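You operate a simulated robot arm through the tools that you are given. There is no shell and no other tool.

You run a simulated two-armed robot. Do the job below in one go: nothing can be reset, and whatever is moved stays where it is left.

## Task
Change the dented tube in the clips for the blue-band tube.
Fine: lay the dented one on rest two; lock the latch again.

Only the result counts: the job must be done as asked and must still hold three seconds after the hand-in. Knocking over, shifting, dropping, spilling or breaking anything else fails it.

## Robot
Two 7-joint arms with fingered hands on one trunk that stands fixed in place. Base frame: the origin is at the foot of the trunk, x ahead of it, y to its left, z up. Units: mm, degrees, N and s.
The left shoulder is at [70, 162, 1344], the right one opposite. With the tool pointing down near the work surface each hand reaches from about 100 to 660 mm from the base axis, measured 20 degrees to its own side. Payload 4 kg a hand.
The tool frame of a hand sits at the grasp point between the pads (the TCP): z along the fingers, y along the line on which they close. The tips reach 26 mm beyond it. The gripper opens to 132 mm. The gripper's body begins 73 mm behind the TCP. The gripper is a hand of 4 fingers: y runs from the thumb to the fingers, the wrist lies at [0, 0, -224] in the tool frame, and closing takes about 1.5 s.
Orientation is told as [roll, pitch, yaw] about the base's x, y, z axes, in that order, counted from this pose: with the fingers straight down and closing along the base's y, the tool's x points along the base's -x, its y along +y and its z along -z.

## Interface
- The arms move only by the tool step_arm. It takes "left_increments", "right_increments" or both (then of equal length, played together; a hand with none holds still); each is one flat list of numbers, 7 for each row, row after row: the shift along the tool's x, y, z in units of 50 mm (1.0 is 50 mm), then the turn, a rotation vector about the tool's x, y, z in units of 4 degrees (1.0 is 4 degrees), then the finger opening in mm, from 0 to 132. In form: [dx, dy, dz, wx, wy, wz, hand, dx, dy, dz, wx, wy, wz, hand, ...]. A call has 1 to 20 rows; each row shifts and turns the commanded pose from where the row before left it, along the tool's axes as they then stand. A call with a number of a shift or a turn outside -1 to 1 is refused whole. Rows are played at 5 a second. More than 50 mm and 8.6 degrees between two rows, or a gripper value outside its range, and nothing of the call is played. A pose out of reach is approached as far as the arm can. The call stops where the force on the tool passes 70 N (or 10 N more than at its start, if that is more) or the arm is blocked; 0.2 s more then pass. Each finger travels about 45 mm/s and halts on what it meets, pressing with about 25 N; the grip force reading is that of the motor and also rises with nothing between the fingers. The clock runs only during rows and for 0.2 s after the last one: add rows that do not move to give the fingers time. The reply holds the time, the measured pose of the TCP, the force on the tool along the base axes, the opening and the grip force, in the units named above and with some noise, with the torque about the TCP (base axes, N m) and any sound that the robot's microphone picked up.
- Cameras (640 x 400 px; columns grow to the right, rows downward): "scene" is now at [124.4, -13.1, 1548.8]; the picture's right is [-0.20, -0.98, 0.00], its down [-0.76, 0.16, -0.63] and it looks along [0.62, -0.13, -0.78] (base axes); focal length 352 px, centre (320, 200). "left" rides on the left gripper at [-73, 6, -94] in its tool frame; the picture's right is [-0.08, -1.00, 0.00], its down [0.78, -0.06, -0.62] and it looks along [0.61, -0.05, 0.79] (tool axes); focal length 230 px, centre (320, 200). "right" rides on the right gripper at [73, 6, -94] in its tool frame; the picture's right is [-0.08, 1.00, 0.00], its down [-0.79, -0.06, -0.62] and it looks along [-0.61, -0.05, 0.79] (tool axes); focal length 230 px, centre (320, 200). There is no depth. A picture from a camera that has moved, and an enlarged one, comes with that camera's place and axes in the base frame and with its lens.
- get_image(camera): a new picture of that camera. No time passes.
- raise_lower(by): slides the trunk up (or, below 0, down) by that many mm; the arms and the scene camera ride with it, the base frame stays. It gives what a move gives, with no picture.
- preshape(shape, hand): the hand has 4 fingers and takes this shape, open, in about a second: jaw (thumb against the fingers, like two jaws); tri (thumb and two fingers); tip (a fingertip pinch); poke (one finger out to press); point (the index stretched); flat (the hand flat); cup (the hand cupped); fist (a fist). The gripper value then closes the fingers along that shape, each until it touches; the sizes above hold for jaw. It gives what a move gives, with no picture.
- pan_tilt(pan, tilt): turns the head with the scene camera to pan (to the left, within 86 degrees either way) and tilt (down, from -29 to 69), counted from straight ahead of the robot. It gives what a move gives.
- inspect(camera, box): a new picture of the part [left, top, right, bottom] of that camera's present view, enlarged. No time passes.
- finish_job(): hands the job in; it is judged then, once.

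Places have to be worked out from the pictures, the camera data and where the tool is seen. Open the grippers and draw the arms clear of the work before you hand the job in, unless the task says otherwise.

The tools are called by a JSON object that holds its "fn" and its "kwargs". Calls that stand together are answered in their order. step_arm: Moves the arms, as the interface text tells. Its arguments: {"type":"object","properties":{"left_increments":{"type":"array","items":{"type":"number"}},"right_increments":{"type":"array","items":{"type":"number"}}},"required":[]} The other tools are called the same way: raise_lower (by) slides the trunk up or down; preshape (shape, hand) gives the hand a shape; pan_tilt (pan, tilt) turns the head that bears the scene camera; get_image (camera) takes a picture; inspect (camera, box) takes an enlarged picture of a part of a camera's view; finish_job () hands the job in.

At the start:

```text
clock: 0.0
left_tool_pos: [592.3, 144.4, 943.3]
left_ee_rot: [0.0, 0.0, 0.0]
left_wrist_force: [0.6, 0.7, 0.1]
left_wrist_torque: [0.01, 0.04, 0.02]
left_width: 131.9
left_grasp_force: 0.1
left_shape: jaw
right_tool_pos: [445.4, -273.2, 938.9]
right_ee_rot: [-0.1, 0.0, 0.0]
right_wrist_force: [0.5, -0.2, -0.5]
right_wrist_torque: [-0.01, 0.03, 0.01]
right_width: 131.8
right_grasp_force: 0.0
right_shape: jaw
trunk travel left (down, up): [-823.0, 117.0]
head pan, tilt: [-11.7, 51.0]
```

scene: 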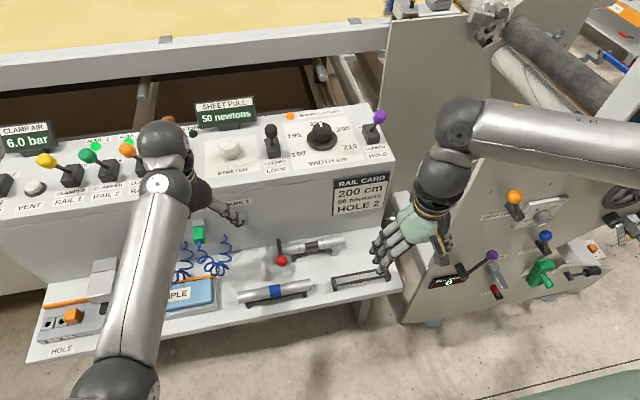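
right: 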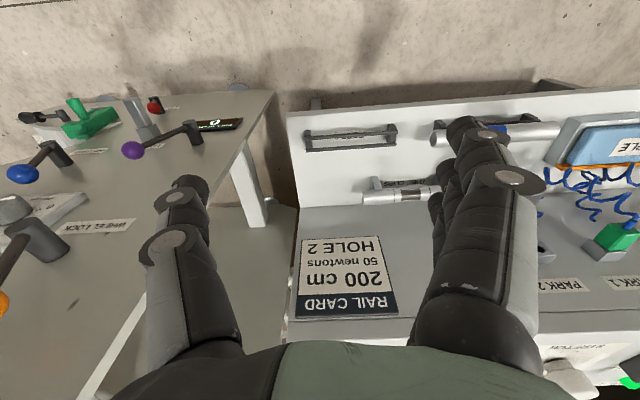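
left: 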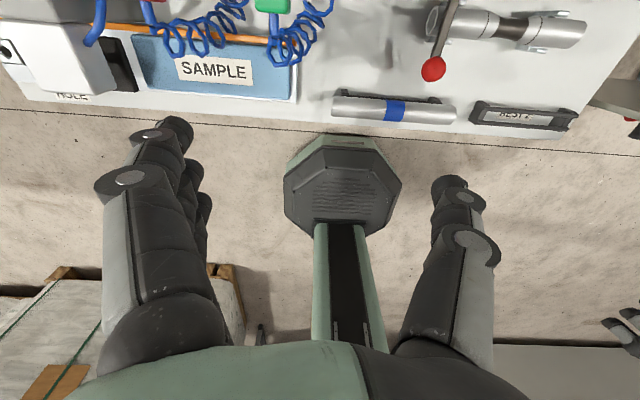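

The first pictures show a bench shelf with clips, a tube in the clips, a blue-band tube on one rest and an empty rest ("REST 2"). I look closer at that area before any move.

{"fn": "inspect", "kwargs": {"camera": "scene", "box": [220, 210, 420, 335]}}

{"fn": "inspect", "kwargs": {"camera": "left", "box": [320, 0, 640, 200]}}

{"fn": "inspect", "kwargs": {"camera": "right", "box": [280, 80, 600, 280]}}

```text
3.20 times, centred on (320, 272) of scene
camera zoom: at [124.4, -13.1, 1548.8], right [-0.2, -0.98, 0.0], down [-0.76, 0.16, -0.63], along [0.62, -0.13, -0.78], focal length 1128 px, centre (320, -32)
```

zoom: 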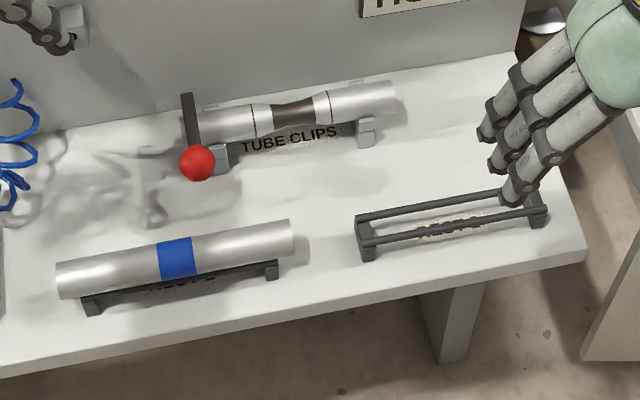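

```text
2.00 times, centred on (480, 100) of left
camera zoom: at [664.6, 148.4, 1036.8], right [0.08, -1.0, 0.0], down [-0.78, -0.06, 0.62], along [-0.61, -0.05, -0.79], focal length 460 px, centre (0, 400)
```

zoom: 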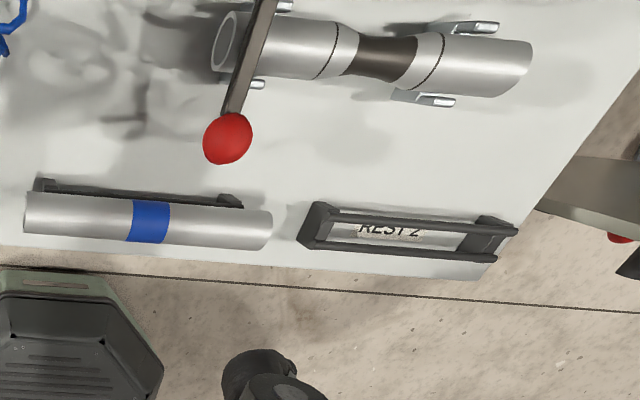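

```text
2.00 times, centred on (440, 180) of right
camera zoom: at [373.2, -267.0, 1032.9], right [0.08, 1.0, 0.0], down [0.79, -0.06, 0.62], along [0.61, -0.05, -0.79], focal length 460 px, centre (80, 240)
```

zoom: 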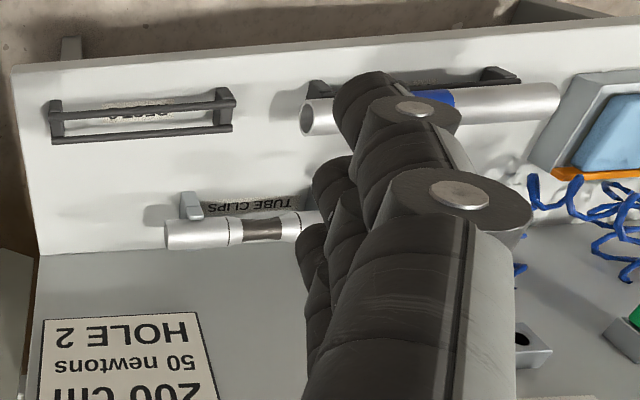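

The dented tube sits in the tube clips with a red-knobbed lever over its left end; the blue-band tube is at about (557, 18, 643). I zoom further on the latch to learn how it moves.

{"fn": "inspect", "kwargs": {"camera": "scene", "box": [260, 225, 356, 285]}}

{"fn": "inspect", "kwargs": {"camera": "left", "box": [400, 0, 600, 125]}}

{"fn": "inspect", "kwargs": {"camera": "scene", "box": [180, 230, 276, 290]}}

```text
6.67 times, centred on (308, 255) of scene
camera zoom: at [124.4, -13.1, 1548.8], right [-0.2, -0.98, 0.0], down [-0.76, 0.16, -0.63], along [0.62, -0.13, -0.78], focal length 2350 px, centre (400, -167)
```

zoom: 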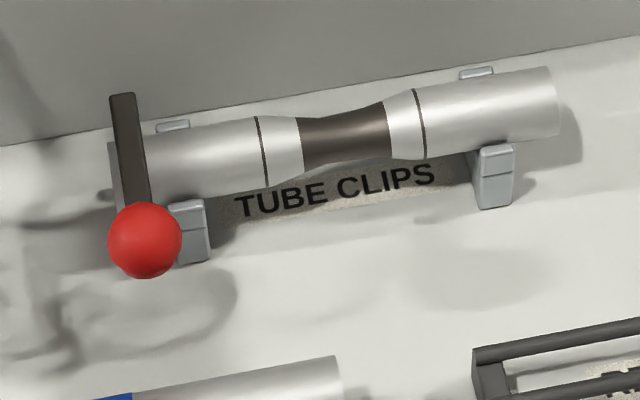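

```text
3.20 times, centred on (500, 62) of left
camera zoom: at [664.6, 148.4, 1036.8], right [0.08, -1.0, 0.0], down [-0.78, -0.06, 0.62], along [-0.61, -0.05, -0.79], focal length 736 px, centre (-256, 640)
```

zoom: 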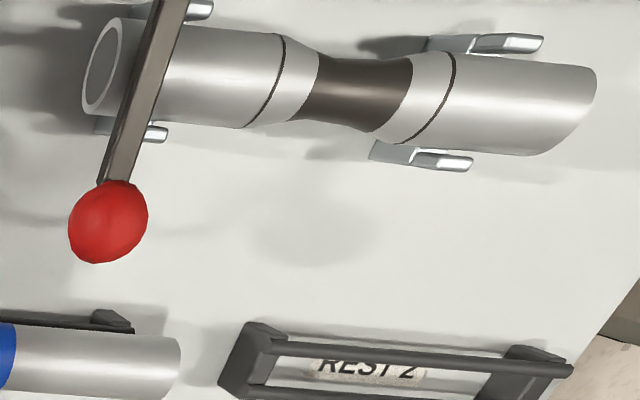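

```text
6.67 times, centred on (228, 260) of scene
camera zoom: at [124.4, -13.1, 1548.8], right [-0.2, -0.98, 0.0], down [-0.76, 0.16, -0.63], along [0.62, -0.13, -0.78], focal length 2350 px, centre (933, -200)
```

zoom: 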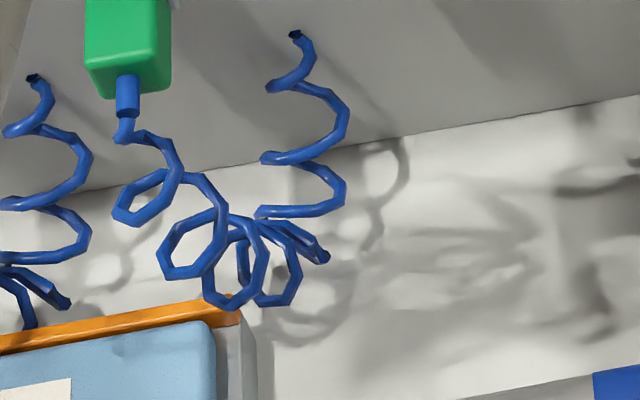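

The knob works out at about (625, -10, 673), the dented tube lies near x=670 along y from about 0 to -197, and the panel front stands at about x=713. To see the latch pivot from the side, I draw the left hand back a bit and start turning it (yaw +90) so its camera looks to the right.

{"fn": "step_arm", "kwargs": {"left_increments": [0.7, 0, 0, 0, 0, 0, 132, 0, 0, 0, 0, 0, -1, 132, 0, 0, 0, 0, 0, -1, 132, 0, 0, 0, 0, 0, -1, 132, 0, 0, 0, 0, 0, -1, 132, 0, 0, 0, 0, 0, -1, 132, 0, 0, 0, 0, 0, -1, 132, 0, 0, 0, 0, 0, -1, 132, 0, 0, 0, 0, 0, -1, 132, 0, 0, 0, 0, 0, -1, 132, 0, 0, 0, 0, 0, -1, 132, 0, 0, 0, 0, 0, -1, 132, 0, 0, 0, 0, 0, -1, 132, 0, 0, 0, 0, 0, -1, 132, 0, 0, 0, 0, 0, -1, 132, 0, 0, 0, 0, 0, -1, 132]}}

```text
clock: 3.4
left_tool_pos: [566.1, 142.8, 938.6]
left_ee_rot: [0.0, 0.0, 60.2]
left_wrist_force: [0.8, -0.5, -0.4]
left_wrist_torque: [-0.02, 0.02, 0.04]
left_width: 131.8
left_grasp_force: 0.1
left_shape: jaw
left hand out of reach, approached as far as the arm can: row 1
right_tool_pos: [446.2, -273.5, 937.9]
right_ee_rot: [-0.1, 0.0, 0.0]
right_wrist_force: [0.1, 0.1, -0.1]
right_wrist_torque: [0.0, 0.02, -0.01]
right_width: 131.9
right_grasp_force: 0.1
right_shape: jaw
trunk travel left (down, up): [-823.0, 117.0]
head pan, tilt: [-11.7, 51.0]
```

The yaw is at 60 degrees with no contact. I turn the remaining 30 degrees and then tilt the fingers about 30 degrees toward the right for a shallower side look.

{"fn": "step_arm", "kwargs": {"left_increments": [0, 0, 0, 0, 0, -1, 132, 0, 0, 0, 0, 0, -1, 132, 0, 0, 0, 0, 0, -1, 132, 0, 0, 0, 0, 0, -1, 132, 0, 0, 0, 0, 0, -1, 132, 0, 0, 0, 0, 0, -1, 132, 0, 0, 0, 0, 0, -1, 132, 0, 0, 0, 0, 0, -0.5, 132, 0, 0, 0, 0, 1, 0, 132, 0, 0, 0, 0, 1, 0, 132, 0, 0, 0, 0, 1, 0, 132, 0, 0, 0, 0, 1, 0, 132, 0, 0, 0, 0, 1, 0, 132, 0, 0, 0, 0, 1, 0, 132]}}

{"fn": "get_image", "kwargs": {"camera": "left"}}

{"fn": "get_image", "kwargs": {"camera": "scene"}}

```text
clock: 6.4
left_tool_pos: [570.1, 143.5, 932.6]
left_ee_rot: [0.0, 24.1, 90.0]
left_wrist_force: [0.2, -0.4, 0.3]
left_wrist_torque: [-0.01, -0.02, 0.02]
left_width: 131.8
left_grasp_force: 0.1
left_shape: jaw
left hand out of reach, approached as far as the arm can: row 6, 7
right_tool_pos: [446.5, -273.0, 939.0]
right_ee_rot: [0.1, 0.1, 0.0]
right_wrist_force: [-0.4, 0.1, 0.0]
right_wrist_torque: [0.01, 0.0, 0.02]
right_width: 131.5
right_grasp_force: 0.0
right_shape: jaw
trunk travel left (down, up): [-823.0, 117.0]
head pan, tilt: [-11.7, 51.0]
```

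```text
taken
camera left: at [564.3, 247.9, 988.6], right [1.0, 0.07, -0.03], down [0.06, -0.47, 0.88], along [0.05, -0.88, -0.47], focal length 230 px, centre (320, 200)
```

left: 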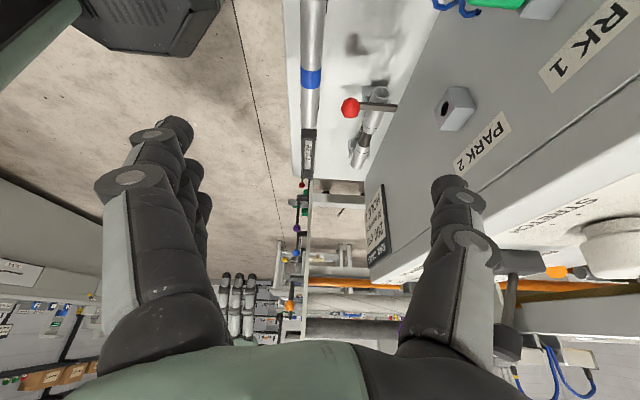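

```text
taken
camera scene: at [124.5, -13.3, 1548.8], right [-0.2, -0.98, 0.0], down [-0.76, 0.16, -0.63], along [0.62, -0.13, -0.78], focal length 352 px, centre (320, 200)
```

scene: 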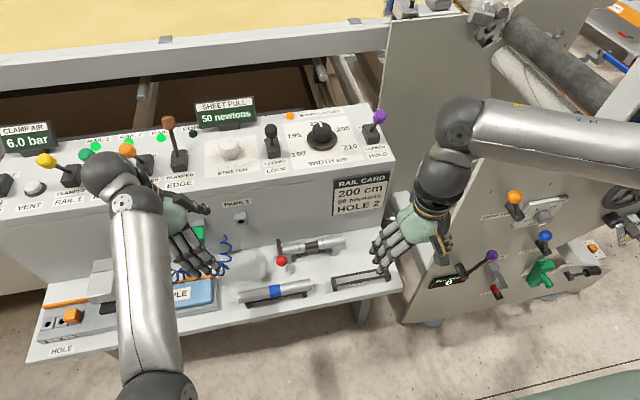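

The left camera now sees the latch from the left side. I zoom in on it.

{"fn": "inspect", "kwargs": {"camera": "left", "box": [320, 70, 448, 150]}}

{"fn": "inspect", "kwargs": {"camera": "left", "box": [290, 40, 450, 190]}}

```text
5.00 times, centred on (384, 110) of left
camera zoom: at [564.3, 247.9, 988.6], right [1.0, 0.07, -0.03], down [0.06, -0.47, 0.88], along [0.05, -0.88, -0.47], focal length 1150 px, centre (0, 650)
```

zoom: 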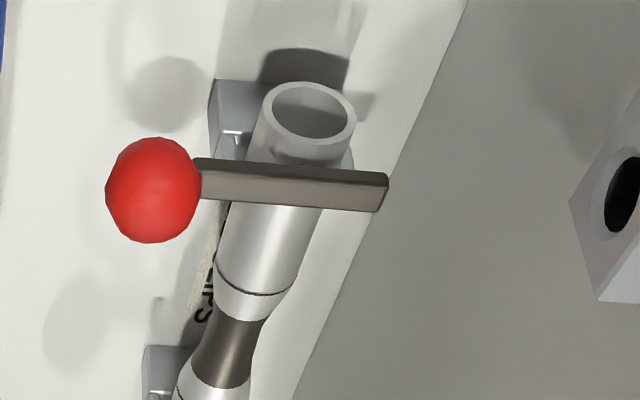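

```text
2.67 times, centred on (370, 115) of left
camera zoom: at [564.3, 247.9, 988.6], right [1.0, 0.07, -0.03], down [0.06, -0.47, 0.88], along [0.05, -0.88, -0.47], focal length 614 px, centre (187, 427)
```

zoom: 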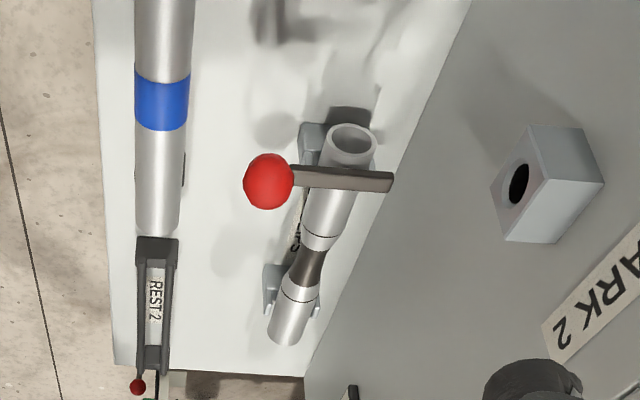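

The bar is level at about z=676, running from the knob (623, -9) over the tube to a back end near (697, -6); its pivot is still hidden. I lower the left hand a little, well clear of the tray and hoses, for a flatter side view.

{"fn": "step_arm", "kwargs": {"left_increments": [-0.078, 0.15, 0.5785, 0, 0, 0, 132, -0.078, 0.15, 0.5785, 0, 0, 0, 132, -0.078, 0.15, 0.5785, 0, 0, 0, 132, -0.078, 0.15, 0.5785, 0, 0, 0, 132, 0, 0, 0, 0, 1, 0, 132, 0, 0, 0, 0, 1, 0, 132, 0, 0, 0, 0, 0, 0, 132]}}

{"fn": "get_image", "kwargs": {"camera": "left"}}

{"fn": "inspect", "kwargs": {"camera": "left", "box": [330, 110, 458, 190]}}

```text
clock: 8.2
left_tool_pos: [543.6, 191.7, 809.5]
left_ee_rot: [-0.1, 25.4, 92.4]
left_wrist_force: [0.1, 0.4, -0.6]
left_wrist_torque: [-0.01, 0.03, -0.03]
left_width: 131.9
left_grasp_force: 0.0
left_shape: jaw
right_tool_pos: [445.6, -273.0, 938.2]
right_ee_rot: [0.0, 0.0, 0.0]
right_wrist_force: [-0.7, 0.5, 0.8]
right_wrist_torque: [-0.01, 0.03, 0.0]
right_width: 131.9
right_grasp_force: 0.1
right_shape: jaw
trunk travel left (down, up): [-823.0, 117.0]
head pan, tilt: [-11.7, 51.0]
stopped in row 7 (left hand): the arm was blocked; the commanded pose is now the measured one
```

```text
taken
camera left: at [532.9, 297.5, 863.9], right [0.99, 0.11, -0.03], down [0.08, -0.44, 0.89], along [0.09, -0.89, -0.45], focal length 230 px, centre (320, 200)
```

left: 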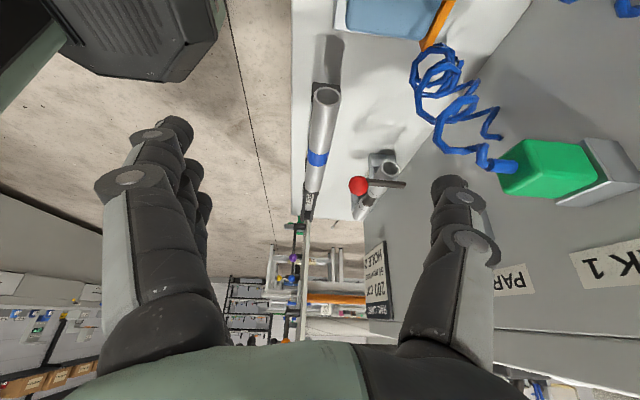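

```text
5.00 times, centred on (394, 150) of left
camera zoom: at [532.9, 297.5, 863.9], right [0.99, 0.11, -0.03], down [0.08, -0.44, 0.89], along [0.09, -0.89, -0.45], focal length 1150 px, centre (-50, 450)
```

zoom: 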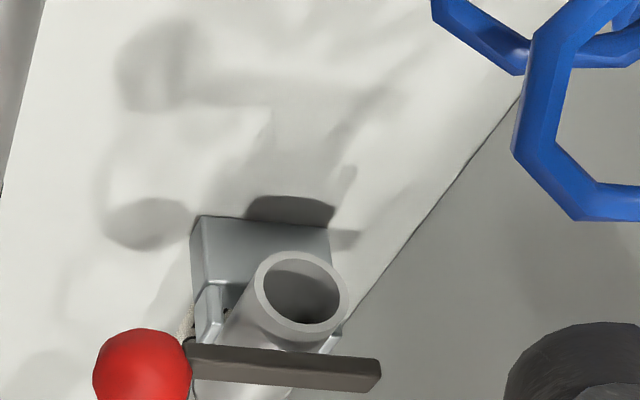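

The left arm stopped early at y=192 with no wrist force, so I check the scene to see whether the arm touches anything.

{"fn": "get_image", "kwargs": {"camera": "scene"}}

{"fn": "inspect", "kwargs": {"camera": "scene", "box": [60, 180, 260, 305]}}

```text
taken
camera scene: at [124.2, -12.6, 1548.8], right [-0.2, -0.98, 0.0], down [-0.76, 0.16, -0.63], along [0.62, -0.13, -0.78], focal length 352 px, centre (320, 200)
```

scene: 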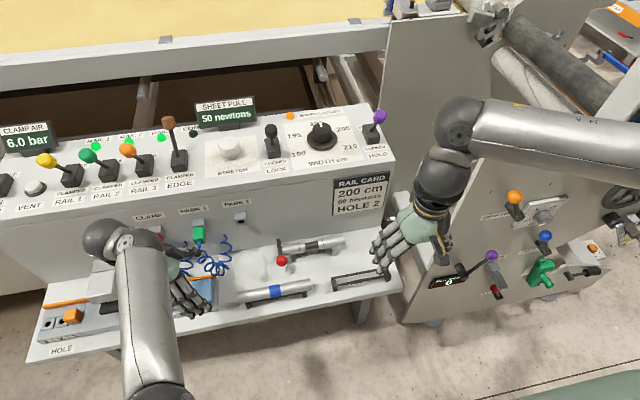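

```text
3.20 times, centred on (160, 242) of scene
camera zoom: at [124.2, -12.6, 1548.8], right [-0.2, -0.98, 0.0], down [-0.76, 0.16, -0.63], along [0.62, -0.13, -0.78], focal length 1128 px, centre (832, 64)
```

zoom: 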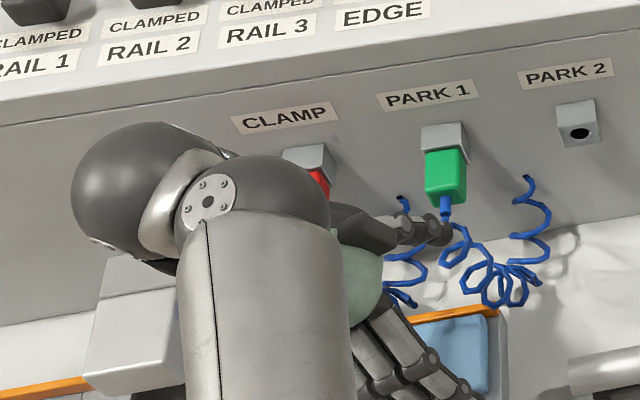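

Nothing is touched; the stop looks like a joint limit, and this left view is a useful side camera, so I leave that hand there. I zoom hard on the latch from both cameras to find the pivot.

{"fn": "inspect", "kwargs": {"camera": "scene", "box": [268, 234, 308, 270]}}

{"fn": "inspect", "kwargs": {"camera": "left", "box": [345, 150, 425, 220]}}

```text
11.11 times, centred on (288, 252) of scene
camera zoom: at [124.2, -12.6, 1548.8], right [-0.2, -0.98, 0.0], down [-0.76, 0.16, -0.63], along [0.62, -0.13, -0.78], focal length 3916 px, centre (676, -378)
```

zoom: 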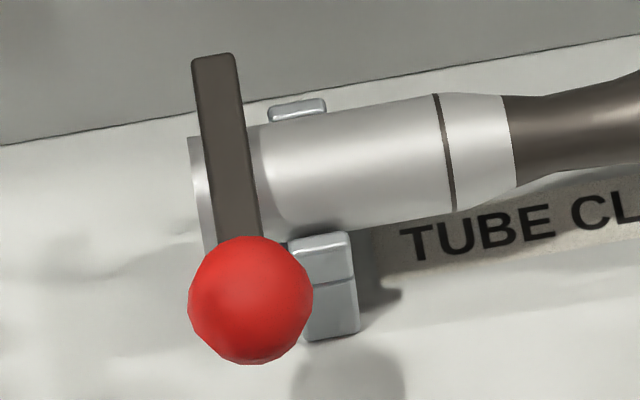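

```text
5.71 times, centred on (385, 185) of left
camera zoom: at [532.9, 297.5, 863.9], right [0.99, 0.11, -0.03], down [0.08, -0.44, 0.89], along [0.09, -0.89, -0.45], focal length 1315 px, centre (-51, 286)
```

zoom: 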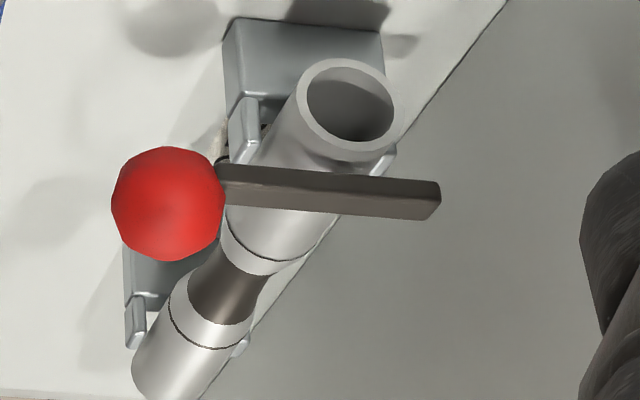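

The bar has no visible post; it may flip up about a line along the tube at its back end, or swing sideways, and I will test it gently. To gain reach I want the trunk lower, so I first raise the left hand by about 180 mm.

{"fn": "step_arm", "kwargs": {"left_increments": [0.308, 0, -0.65, 0, 0, 0, 132, 0.308, 0, -0.65, 0, 0, 0, 132, 0.308, 0, -0.65, 0, 0, 0, 132, 0.308, 0, -0.65, 0, 0, 0, 132, 0.308, 0, -0.65, 0, 0, 0, 132]}}

```text
clock: 9.6
left_tool_pos: [543.8, 232.5, 916.4]
left_ee_rot: [-0.3, 21.2, 93.8]
left_wrist_force: [0.1, 0.1, 1.2]
left_wrist_torque: [-0.04, -0.02, -0.04]
left_width: 132.2
left_grasp_force: 0.0
left_shape: jaw
left hand out of reach, approached as far as the arm can: row 3, 4, 5
right_tool_pos: [445.4, -272.6, 939.3]
right_ee_rot: [0.0, 0.0, 0.0]
right_wrist_force: [-0.1, -1.0, 0.7]
right_wrist_torque: [-0.01, 0.01, -0.03]
right_width: 131.8
right_grasp_force: 0.0
right_shape: jaw
trunk travel left (down, up): [-823.0, 117.0]
head pan, tilt: [-11.7, 51.0]
stopped in row 5 (left hand): the arm was blocked; the commanded pose is now the measured one
```

The left arm hits joint limits in this tilted pose, so I untilt it and turn its yaw back toward its natural pose.

{"fn": "step_arm", "kwargs": {"left_increments": [0, 0, 0, 0, -0.88, 0, 132, 0, 0, 0, 0, -0.88, 0, 132, 0, 0, 0, 0, -0.88, 0, 132, 0, 0, 0, 0, -0.88, 0, 132, 0, 0, 0, 0, -0.88, 0, 132, 0, 0, 0, 0, -0.88, 0, 132, 0, 0, 0, 0, 0, 1, 132, 0, 0, 0, 0, 0, 1, 132, 0, 0, 0, 0, 0, 1, 132, 0, 0, 0, 0, 0, 1, 132, 0, 0, 0, 0, 0, 1, 132, 0, 0, 0, 0, 0, 1, 132, 0, 0, 0, 0, 0, 1, 132, 0, 0, 0, 0, 0, 1, 132, 0, 0, 0, 0, 0, 1, 132, 0, 0, 0, 0, 0, 1, 132]}}

{"fn": "get_image", "kwargs": {"camera": "scene"}}

```text
clock: 13.0
left_tool_pos: [544.3, 232.4, 913.9]
left_ee_rot: [-0.2, 0.0, 53.9]
left_wrist_force: [-1.2, -0.5, 0.1]
left_wrist_torque: [0.02, 0.01, 0.04]
left_width: 132.0
left_grasp_force: 0.1
left_shape: jaw
right_tool_pos: [446.6, -273.3, 939.0]
right_ee_rot: [0.0, 0.0, 0.1]
right_wrist_force: [1.3, -0.4, 0.4]
right_wrist_torque: [0.02, 0.02, -0.01]
right_width: 131.9
right_grasp_force: 0.0
right_shape: jaw
trunk travel left (down, up): [-823.0, 117.0]
head pan, tilt: [-11.7, 51.0]
```

```text
taken
camera scene: at [124.4, -13.1, 1548.8], right [-0.2, -0.98, 0.0], down [-0.76, 0.16, -0.63], along [0.62, -0.13, -0.78], focal length 352 px, centre (320, 200)
```

scene: 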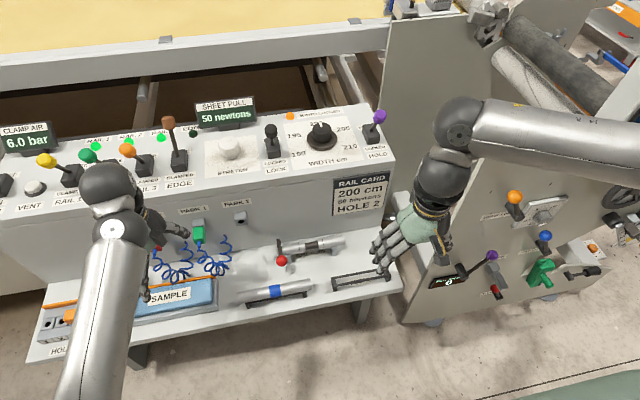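

The left hand is free again and clear of the panel. I turn the head to the right to see the right elbow and the neighbouring machine before lowering anything.

{"fn": "pan_tilt", "kwargs": {"pan": -45, "tilt": 40}}

{"fn": "get_image", "kwargs": {"camera": "scene"}}

```text
clock: 14.0
left_tool_pos: [543.8, 230.5, 914.3]
left_ee_rot: [-0.2, 0.1, 54.0]
left_wrist_force: [0.7, -0.3, -0.3]
left_wrist_torque: [0.01, -0.02, -0.01]
left_width: 131.8
left_grasp_force: 0.0
left_shape: jaw
right_tool_pos: [446.3, -274.1, 938.9]
right_ee_rot: [0.0, 0.0, 0.0]
right_wrist_force: [0.0, -0.2, 0.2]
right_wrist_torque: [0.0, 0.0, 0.01]
right_width: 131.8
right_grasp_force: 0.1
right_shape: jaw
trunk travel left (down, up): [-823.0, 117.0]
head pan, tilt: [-45.0, 40.0]
```

```text
taken
camera scene: at [110.1, -57.6, 1564.3], right [-0.71, -0.71, 0.0], down [-0.46, 0.45, -0.77], along [0.54, -0.54, -0.64], focal length 352 px, centre (320, 200)
```

scene: 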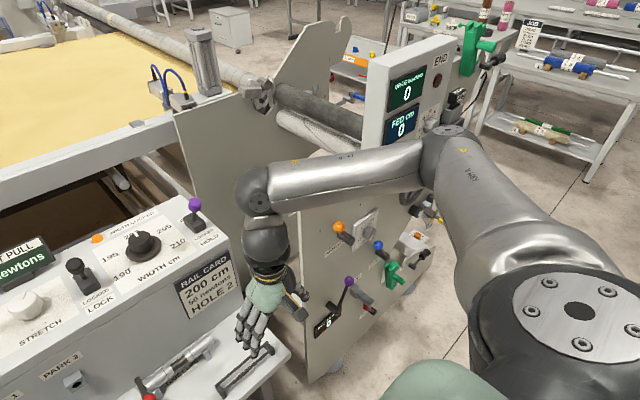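

The right elbow is well out to the right at about (290, -490, 1300) with free room below, and the side plate is farther ahead. I pull the left hand back and up so the trunk can go down.

{"fn": "step_arm", "kwargs": {"left_increments": [0.27, 0.71, -0.533, 0, 0, 0.5, 132, 0.27, 0.71, -0.533, 0, 0, 0.5, 132, 0.27, 0.71, -0.533, 0, 0, 0.5, 132, 0, 0, 0, 0, 0, 1, 132, 0, 0, 0, 0, 0, 1, 132]}}

```text
clock: 15.2
left_tool_pos: [470.9, 244.0, 901.7]
left_ee_rot: [-0.1, -0.1, 39.9]
left_wrist_force: [0.4, 0.6, 0.5]
left_wrist_torque: [0.02, -0.02, -0.01]
left_width: 132.1
left_grasp_force: 0.1
left_shape: jaw
left hand out of reach, approached as far as the arm can: row 1, 2, 3
right_tool_pos: [447.1, -272.3, 939.2]
right_ee_rot: [0.0, -0.1, 0.0]
right_wrist_force: [0.2, -0.1, -0.5]
right_wrist_torque: [-0.01, -0.03, 0.05]
right_width: 131.5
right_grasp_force: 0.1
right_shape: jaw
trunk travel left (down, up): [-823.0, 117.0]
head pan, tilt: [-45.0, 40.0]
```

I lower the trunk by 100 mm: the left hand would end near z=802 over free space and the right hand near z=839, both above everything on the shelf.

{"fn": "raise_lower", "kwargs": {"by": -100}}

{"fn": "pan_tilt", "kwargs": {"pan": -8, "tilt": 52}}

{"fn": "get_image", "kwargs": {"camera": "scene"}}

```text
clock: 16.5
left_tool_pos: [471.5, 244.3, 801.9]
left_ee_rot: [-0.3, -0.2, 40.0]
left_wrist_force: [-0.9, -0.2, 0.6]
left_wrist_torque: [-0.01, -0.01, -0.02]
left_width: 132.0
left_grasp_force: 0.2
left_shape: jaw
right_tool_pos: [446.4, -272.7, 839.3]
right_ee_rot: [0.0, 0.0, 0.0]
right_wrist_force: [-0.2, -0.4, -1.1]
right_wrist_torque: [0.01, -0.01, -0.01]
right_width: 131.8
right_grasp_force: 0.1
right_shape: jaw
trunk travel left (down, up): [-723.0, 217.0]
head pan, tilt: [-45.0, 40.0]
```

```text
clock: 17.6
left_tool_pos: [471.8, 243.6, 801.7]
left_ee_rot: [-0.3, -0.1, 40.0]
left_wrist_force: [-0.1, -0.9, -0.1]
left_wrist_torque: [0.04, 0.0, 0.0]
left_width: 131.7
left_grasp_force: 0.0
left_shape: jaw
right_tool_pos: [445.7, -273.1, 838.4]
right_ee_rot: [0.0, 0.0, 0.0]
right_wrist_force: [0.5, -0.2, -0.6]
right_wrist_torque: [0.01, 0.02, 0.0]
right_width: 131.8
right_grasp_force: 0.2
right_shape: jaw
trunk travel left (down, up): [-723.0, 217.0]
head pan, tilt: [-8.0, 52.0]
```

```text
taken
camera scene: at [124.2, -8.1, 1447.5], right [-0.14, -0.99, 0.0], down [-0.78, 0.11, -0.62], along [0.61, -0.09, -0.79], focal length 352 px, centre (320, 200)
```

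scene: 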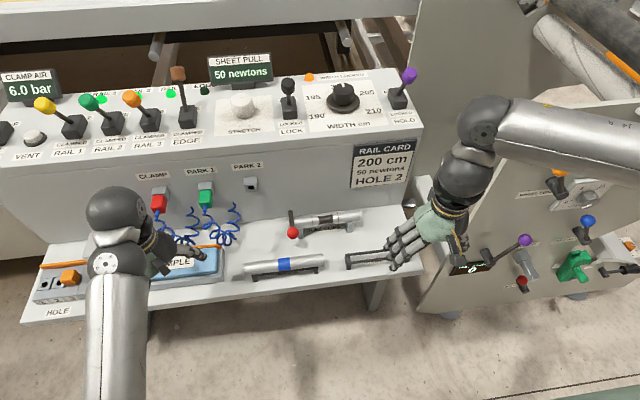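

The workspace is clear in view. I zoom on the clip area and the rests from this new height to refine positions.

{"fn": "inspect", "kwargs": {"camera": "scene", "box": [270, 195, 390, 270]}}

{"fn": "inspect", "kwargs": {"camera": "scene", "box": [230, 220, 390, 320]}}

{"fn": "get_image", "kwargs": {"camera": "right"}}

{"fn": "get_image", "kwargs": {"camera": "left"}}

```text
5.33 times, centred on (330, 232) of scene
camera zoom: at [124.2, -8.1, 1447.5], right [-0.14, -0.99, 0.0], down [-0.78, 0.11, -0.62], along [0.61, -0.09, -0.79], focal length 1880 px, centre (267, 27)
```

zoom: 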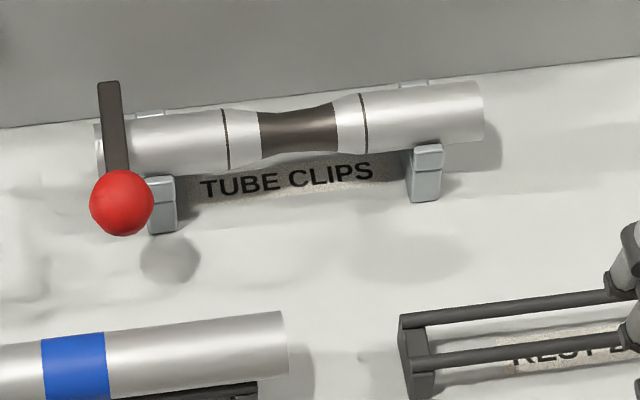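

```text
4.00 times, centred on (310, 270) of scene
camera zoom: at [124.2, -8.1, 1447.5], right [-0.14, -0.99, 0.0], down [-0.78, 0.11, -0.62], along [0.61, -0.09, -0.79], focal length 1410 px, centre (360, -80)
```

zoom: 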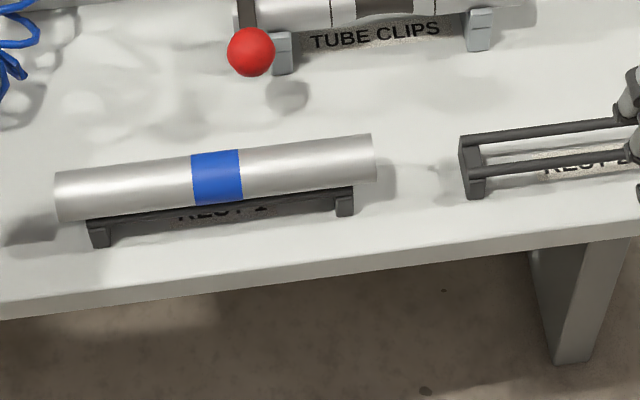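

```text
taken
camera right: at [373.2, -266.9, 932.9], right [0.08, 1.0, 0.0], down [0.79, -0.06, 0.62], along [0.61, -0.05, -0.79], focal length 230 px, centre (320, 200)
```

right: 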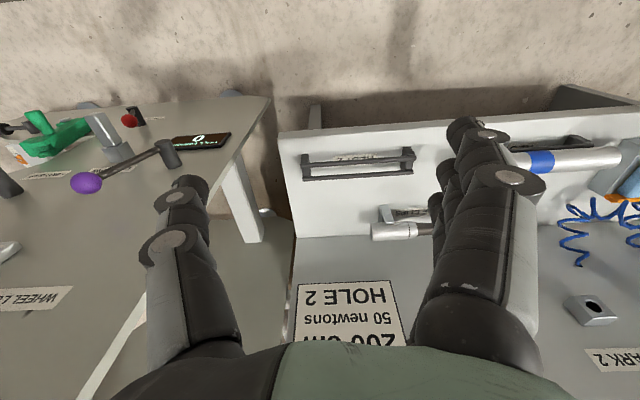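

```text
taken
camera left: at [523.7, 294.7, 896.2], right [0.7, -0.71, 0.0], down [-0.56, -0.55, 0.62], along [-0.44, -0.43, -0.79], focal length 230 px, centre (320, 200)
```

left: 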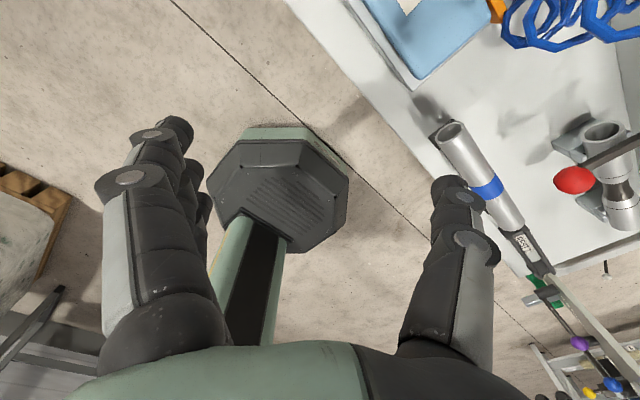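

I zoom on rest two and the tube end with the right hand camera to fix their heights.

{"fn": "inspect", "kwargs": {"camera": "right", "box": [280, 130, 440, 230]}}

{"fn": "inspect", "kwargs": {"camera": "left", "box": [400, 90, 640, 240]}}

```text
4.00 times, centred on (360, 180) of right
camera zoom: at [373.2, -266.9, 932.9], right [0.08, 1.0, 0.0], down [0.79, -0.06, 0.62], along [0.61, -0.05, -0.79], focal length 920 px, centre (160, 280)
```

zoom: 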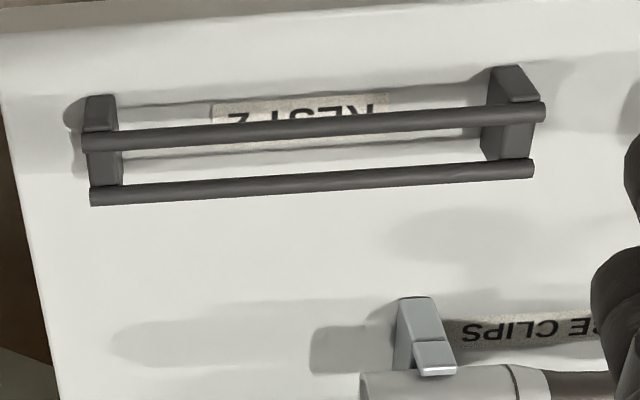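

```text
2.67 times, centred on (520, 165) of left
camera zoom: at [523.7, 294.7, 896.2], right [0.7, -0.71, 0.0], down [-0.56, -0.55, 0.62], along [-0.44, -0.43, -0.79], focal length 614 px, centre (-213, 293)
```

zoom: 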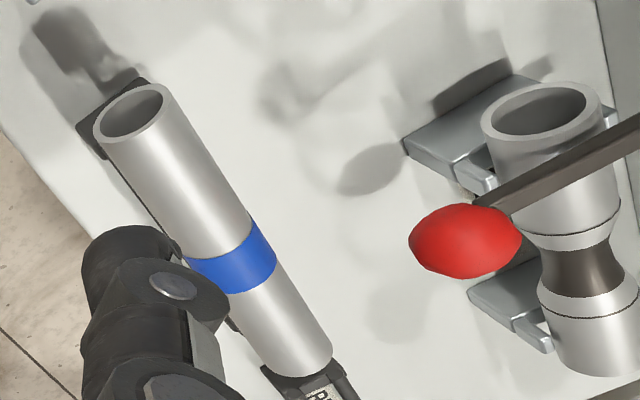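

Two-view fits give: knob (622, -7, 680), dented tube centre (673, -97, 649) along y, blue tube centre (554, 23, 645), rest two centred at (554, -224), shelf at about z=597 and panel front at about x=730. I bring the right hand to about 110 mm above the knob.

{"fn": "step_arm", "kwargs": {"right_increments": [-0.503, 0.76, 0.14, 0, 0, 0, 110, -0.503, 0.76, 0.14, 0, 0, 0, 100, -0.503, 0.76, 0.14, 0, 0, 0, 90, -0.503, 0.76, 0.14, 0, 0, 0, 80, -0.503, 0.76, 0.14, 0, 0, 0, 70, -0.503, 0.76, 0.14, 0, 0, 0, 70, -0.503, 0.76, 0.14, 0, 0, 0, 70, 0, 0, 0, 0, 0, 0, 70]}}

{"fn": "get_image", "kwargs": {"camera": "scene"}}

{"fn": "get_image", "kwargs": {"camera": "right"}}

```text
clock: 19.4
left_tool_pos: [471.4, 242.7, 802.1]
left_ee_rot: [-0.1, -0.1, 40.0]
left_wrist_force: [-0.3, -0.5, 0.0]
left_wrist_torque: [0.0, 0.01, 0.01]
left_width: 132.0
left_grasp_force: 0.0
left_shape: jaw
right_tool_pos: [622.4, -7.5, 789.5]
right_ee_rot: [0.1, 0.0, 0.1]
right_wrist_force: [0.0, 0.5, -0.5]
right_wrist_torque: [0.01, 0.01, -0.03]
right_width: 70.6
right_grasp_force: 0.2
right_shape: jaw
trunk travel left (down, up): [-723.0, 217.0]
head pan, tilt: [-8.0, 52.0]
```

```text
taken
camera scene: at [124.0, -10.1, 1447.5], right [-0.14, -0.99, 0.0], down [-0.78, 0.11, -0.62], along [0.61, -0.08, -0.79], focal length 352 px, centre (320, 200)
```

scene: 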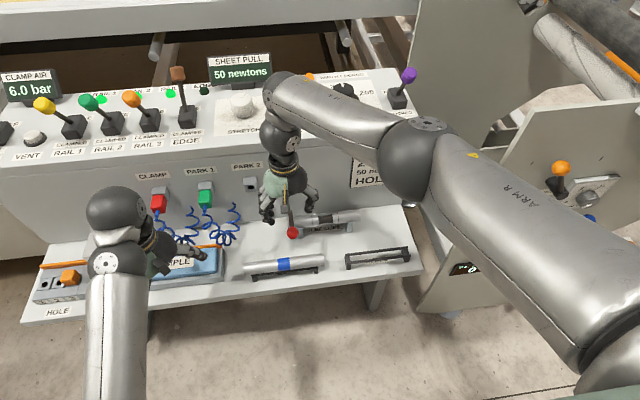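

```text
taken
camera right: at [549.2, -2.4, 883.9], right [0.08, 1.0, 0.0], down [0.78, -0.06, 0.62], along [0.61, -0.05, -0.79], focal length 230 px, centre (320, 200)
```

right: 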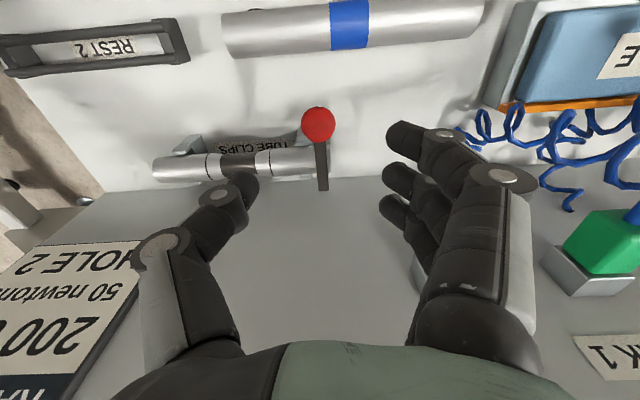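

The right hand is exactly over the knob, and the knob projects where expected. I zoom in from this hand camera to look at the bar's back end and what holds it.

{"fn": "inspect", "kwargs": {"camera": "right", "box": [240, 80, 400, 200]}}

{"fn": "inspect", "kwargs": {"camera": "left", "box": [520, 90, 640, 200]}}

```text
3.33 times, centred on (320, 140) of right
camera zoom: at [549.2, -2.4, 883.9], right [0.08, 1.0, 0.0], down [0.78, -0.06, 0.62], along [0.61, -0.05, -0.79], focal length 767 px, centre (320, 400)
```

zoom: 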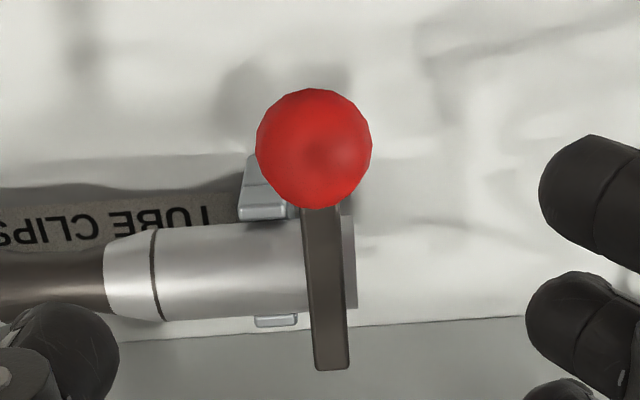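

```text
3.64 times, centred on (580, 145) of left
camera zoom: at [523.7, 293.4, 896.7], right [0.7, -0.71, 0.0], down [-0.56, -0.55, 0.62], along [-0.44, -0.43, -0.79], focal length 837 px, centre (-626, 400)
```

zoom: 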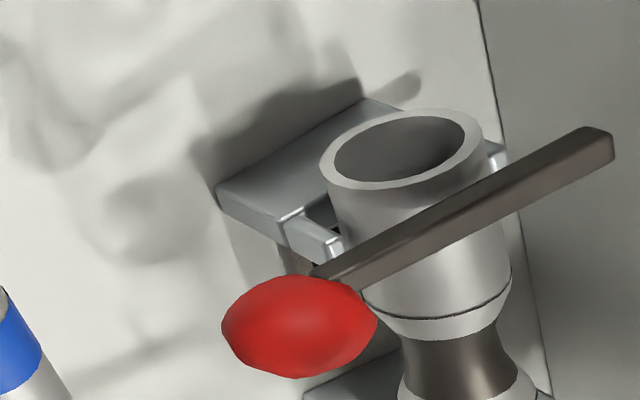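

The fingers straddle the knob with clear gaps to the prong and the tube. I descend 97 mm, then close gently on the ball.

{"fn": "step_arm", "kwargs": {"right_increments": [0, 0, 0.5, 0, 0, 0, 70, 0, 0, 0.5, 0, 0, 0, 70, 0, 0, 0.5, 0, 0, 0, 70, 0, 0, 0.44, 0, 0, 0, 70, 0, 0, 0, 0, 0, 0, 70]}}

{"fn": "get_image", "kwargs": {"camera": "right"}}

{"fn": "inspect", "kwargs": {"camera": "left", "box": [480, 50, 640, 200]}}

```text
clock: 20.6
left_tool_pos: [472.3, 243.9, 801.9]
left_ee_rot: [-0.2, -0.1, 40.0]
left_wrist_force: [-0.4, -0.3, 0.2]
left_wrist_torque: [0.0, -0.03, 0.03]
left_width: 132.0
left_grasp_force: 0.1
left_shape: jaw
right_tool_pos: [621.3, -6.3, 691.8]
right_ee_rot: [0.0, 0.0, 0.0]
right_wrist_force: [0.1, -0.1, 0.7]
right_wrist_torque: [-0.01, 0.03, 0.01]
right_width: 70.5
right_grasp_force: 0.1
right_shape: jaw
trunk travel left (down, up): [-723.0, 217.0]
head pan, tilt: [-8.0, 52.0]
```

```text
taken
camera right: at [548.8, -0.5, 786.7], right [0.08, 1.0, 0.0], down [0.79, -0.06, 0.62], along [0.61, -0.05, -0.79], focal length 230 px, centre (320, 200)
```

right: 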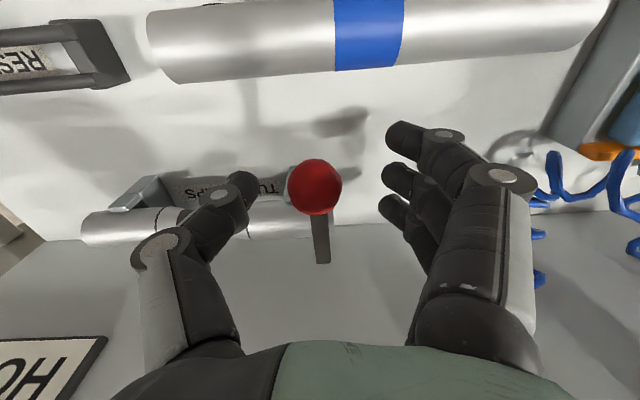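

```text
2.67 times, centred on (560, 125) of left
camera zoom: at [523.7, 294.9, 896.1], right [0.7, -0.71, 0.0], down [-0.56, -0.55, 0.62], along [-0.44, -0.43, -0.79], focal length 614 px, centre (-320, 400)
```

zoom: 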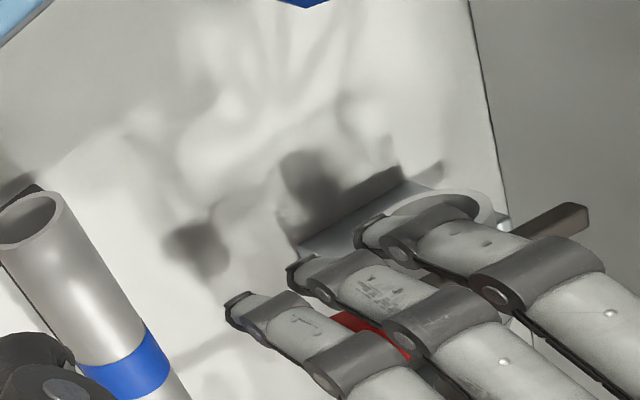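

The pads are level with the ball and nothing else is touched. I close to just under the ball's diameter and read the forces.

{"fn": "step_arm", "kwargs": {"right_increments": [0, 0, 0.02, 0, 0, 0, 60, 0, 0, 0, 0, 0, 0, 50, 0, 0, 0, 0, 0, 0, 42, 0, 0, 0, 0, 0, 0, 36, 0, 0, 0, 0, 0, 0, 32, 0, 0, 0, 0, 0, 0, 28, 0, 0, 0, 0, 0, 0, 26, 0, 0, 0, 0, 0, 0, 26]}}

{"fn": "get_image", "kwargs": {"camera": "right"}}

{"fn": "inspect", "kwargs": {"camera": "left", "box": [480, 50, 640, 200]}}

```text
clock: 22.4
left_tool_pos: [472.1, 244.4, 801.4]
left_ee_rot: [-0.2, -0.1, 40.0]
left_wrist_force: [-0.5, 0.6, -0.6]
left_wrist_torque: [0.01, 0.01, 0.06]
left_width: 132.0
left_grasp_force: 0.1
left_shape: jaw
right_tool_pos: [621.3, -7.5, 691.5]
right_ee_rot: [0.0, 0.0, 0.1]
right_wrist_force: [-0.5, -2.5, 0.3]
right_wrist_torque: [-0.06, 0.0, 0.01]
right_width: 27.8
right_grasp_force: 0.1
right_shape: jaw
trunk travel left (down, up): [-723.0, 217.0]
head pan, tilt: [-8.0, 52.0]
```

```text
taken
camera right: at [549.2, -1.3, 786.0], right [0.08, 1.0, 0.0], down [0.79, -0.06, 0.62], along [0.61, -0.05, -0.79], focal length 230 px, centre (320, 200)
```

right: 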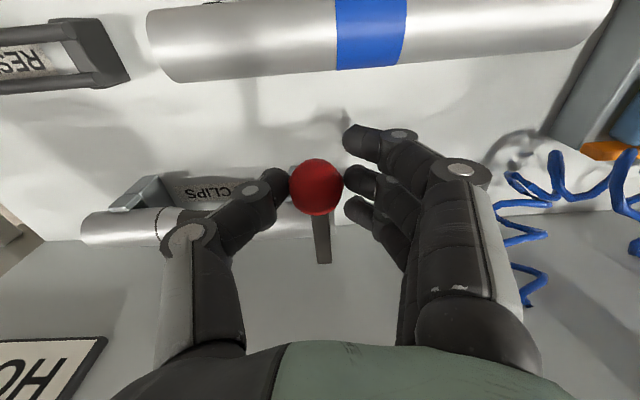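

```text
2.67 times, centred on (560, 125) of left
camera zoom: at [523.8, 294.5, 896.2], right [0.7, -0.71, 0.0], down [-0.56, -0.55, 0.62], along [-0.44, -0.43, -0.79], focal length 614 px, centre (-320, 400)
```

zoom: 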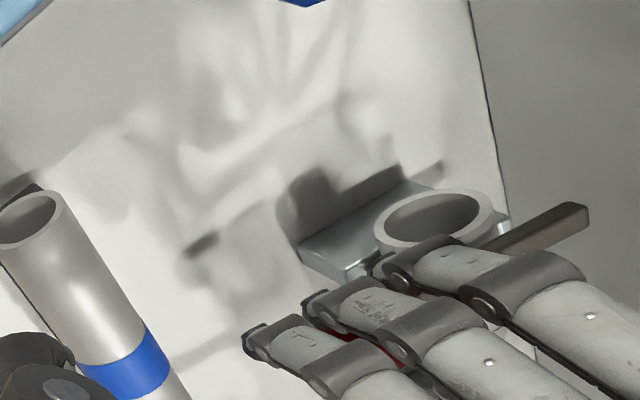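

The fingers have just met the ball at about 28 mm. I squeeze a little further to get a firm hold.

{"fn": "step_arm", "kwargs": {"right_increments": [0, 0, 0, 0, 0, 0, 22, 0, 0, 0, 0, 0, 0, 18, 0, 0, 0, 0, 0, 0, 14, 0, 0, 0, 0, 0, 0, 14, 0, 0, 0, 0, 0, 0, 14]}}

{"fn": "get_image", "kwargs": {"camera": "right"}}

```text
clock: 23.6
left_tool_pos: [472.3, 243.3, 801.8]
left_ee_rot: [-0.3, -0.1, 40.0]
left_wrist_force: [0.1, -0.1, -0.2]
left_wrist_torque: [0.0, -0.02, 0.02]
left_width: 131.6
left_grasp_force: 0.1
left_shape: jaw
right_tool_pos: [622.4, -8.2, 692.0]
right_ee_rot: [0.0, 0.0, 0.0]
right_wrist_force: [-1.6, -3.3, -1.0]
right_wrist_torque: [0.01, 0.0, 0.2]
right_width: 14.7
right_grasp_force: 25.0
right_shape: jaw
trunk travel left (down, up): [-723.0, 217.0]
head pan, tilt: [-8.0, 52.0]
```

```text
taken
camera right: at [549.0, -1.5, 785.9], right [0.08, 1.0, 0.0], down [0.79, -0.06, 0.62], along [0.61, -0.05, -0.79], focal length 230 px, centre (320, 200)
```

right: 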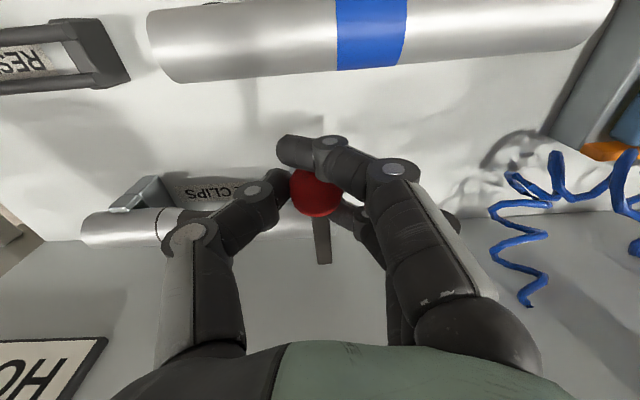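

The hand holds the ball with about 25 N, one finger curled in front of it. I now try a small lift of 6 mm and read the force.

{"fn": "step_arm", "kwargs": {"right_increments": [0, 0, -0.04, 0, 0, 0, 14, 0, 0, -0.04, 0, 0, 0, 14, 0, 0, -0.04, 0, 0, 0, 14, 0, 0, 0, 0, 0, 0, 14]}}

{"fn": "inspect", "kwargs": {"camera": "left", "box": [480, 50, 640, 200]}}

{"fn": "get_image", "kwargs": {"camera": "right"}}

```text
clock: 24.6
left_tool_pos: [473.1, 243.2, 801.2]
left_ee_rot: [-0.2, -0.1, 40.0]
left_wrist_force: [0.5, 0.1, -0.6]
left_wrist_torque: [-0.01, -0.05, 0.0]
left_width: 131.9
left_grasp_force: 0.0
left_shape: jaw
right_tool_pos: [622.3, -8.7, 697.6]
right_ee_rot: [-0.1, 0.0, 0.0]
right_wrist_force: [-0.2, -4.1, -1.3]
right_wrist_torque: [-0.02, 0.05, 0.16]
right_width: 14.6
right_grasp_force: 25.0
right_shape: jaw
trunk travel left (down, up): [-723.0, 217.0]
head pan, tilt: [-8.0, 52.0]
```

```text
2.67 times, centred on (560, 125) of left
camera zoom: at [524.0, 294.4, 896.1], right [0.7, -0.71, 0.0], down [-0.56, -0.55, 0.62], along [-0.44, -0.43, -0.79], focal length 614 px, centre (-320, 400)
```

zoom: 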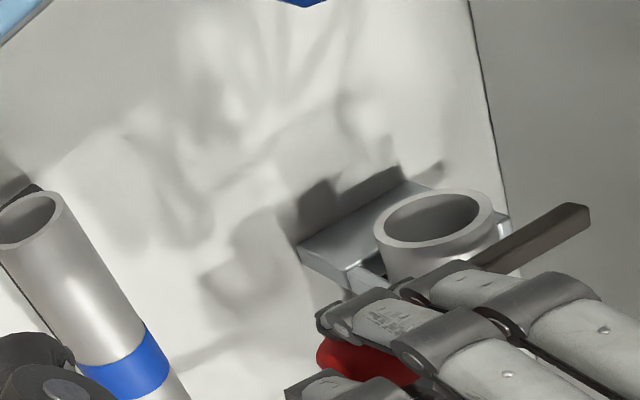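

```text
taken
camera right: at [549.6, -1.6, 791.5], right [0.08, 1.0, 0.0], down [0.79, -0.06, 0.62], along [0.61, -0.05, -0.79], focal length 230 px, centre (320, 200)
```

right: 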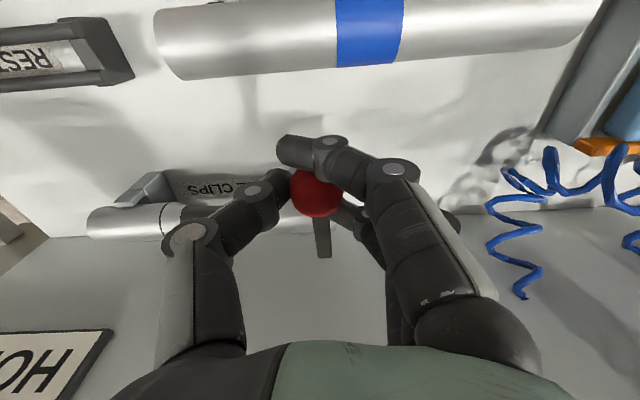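

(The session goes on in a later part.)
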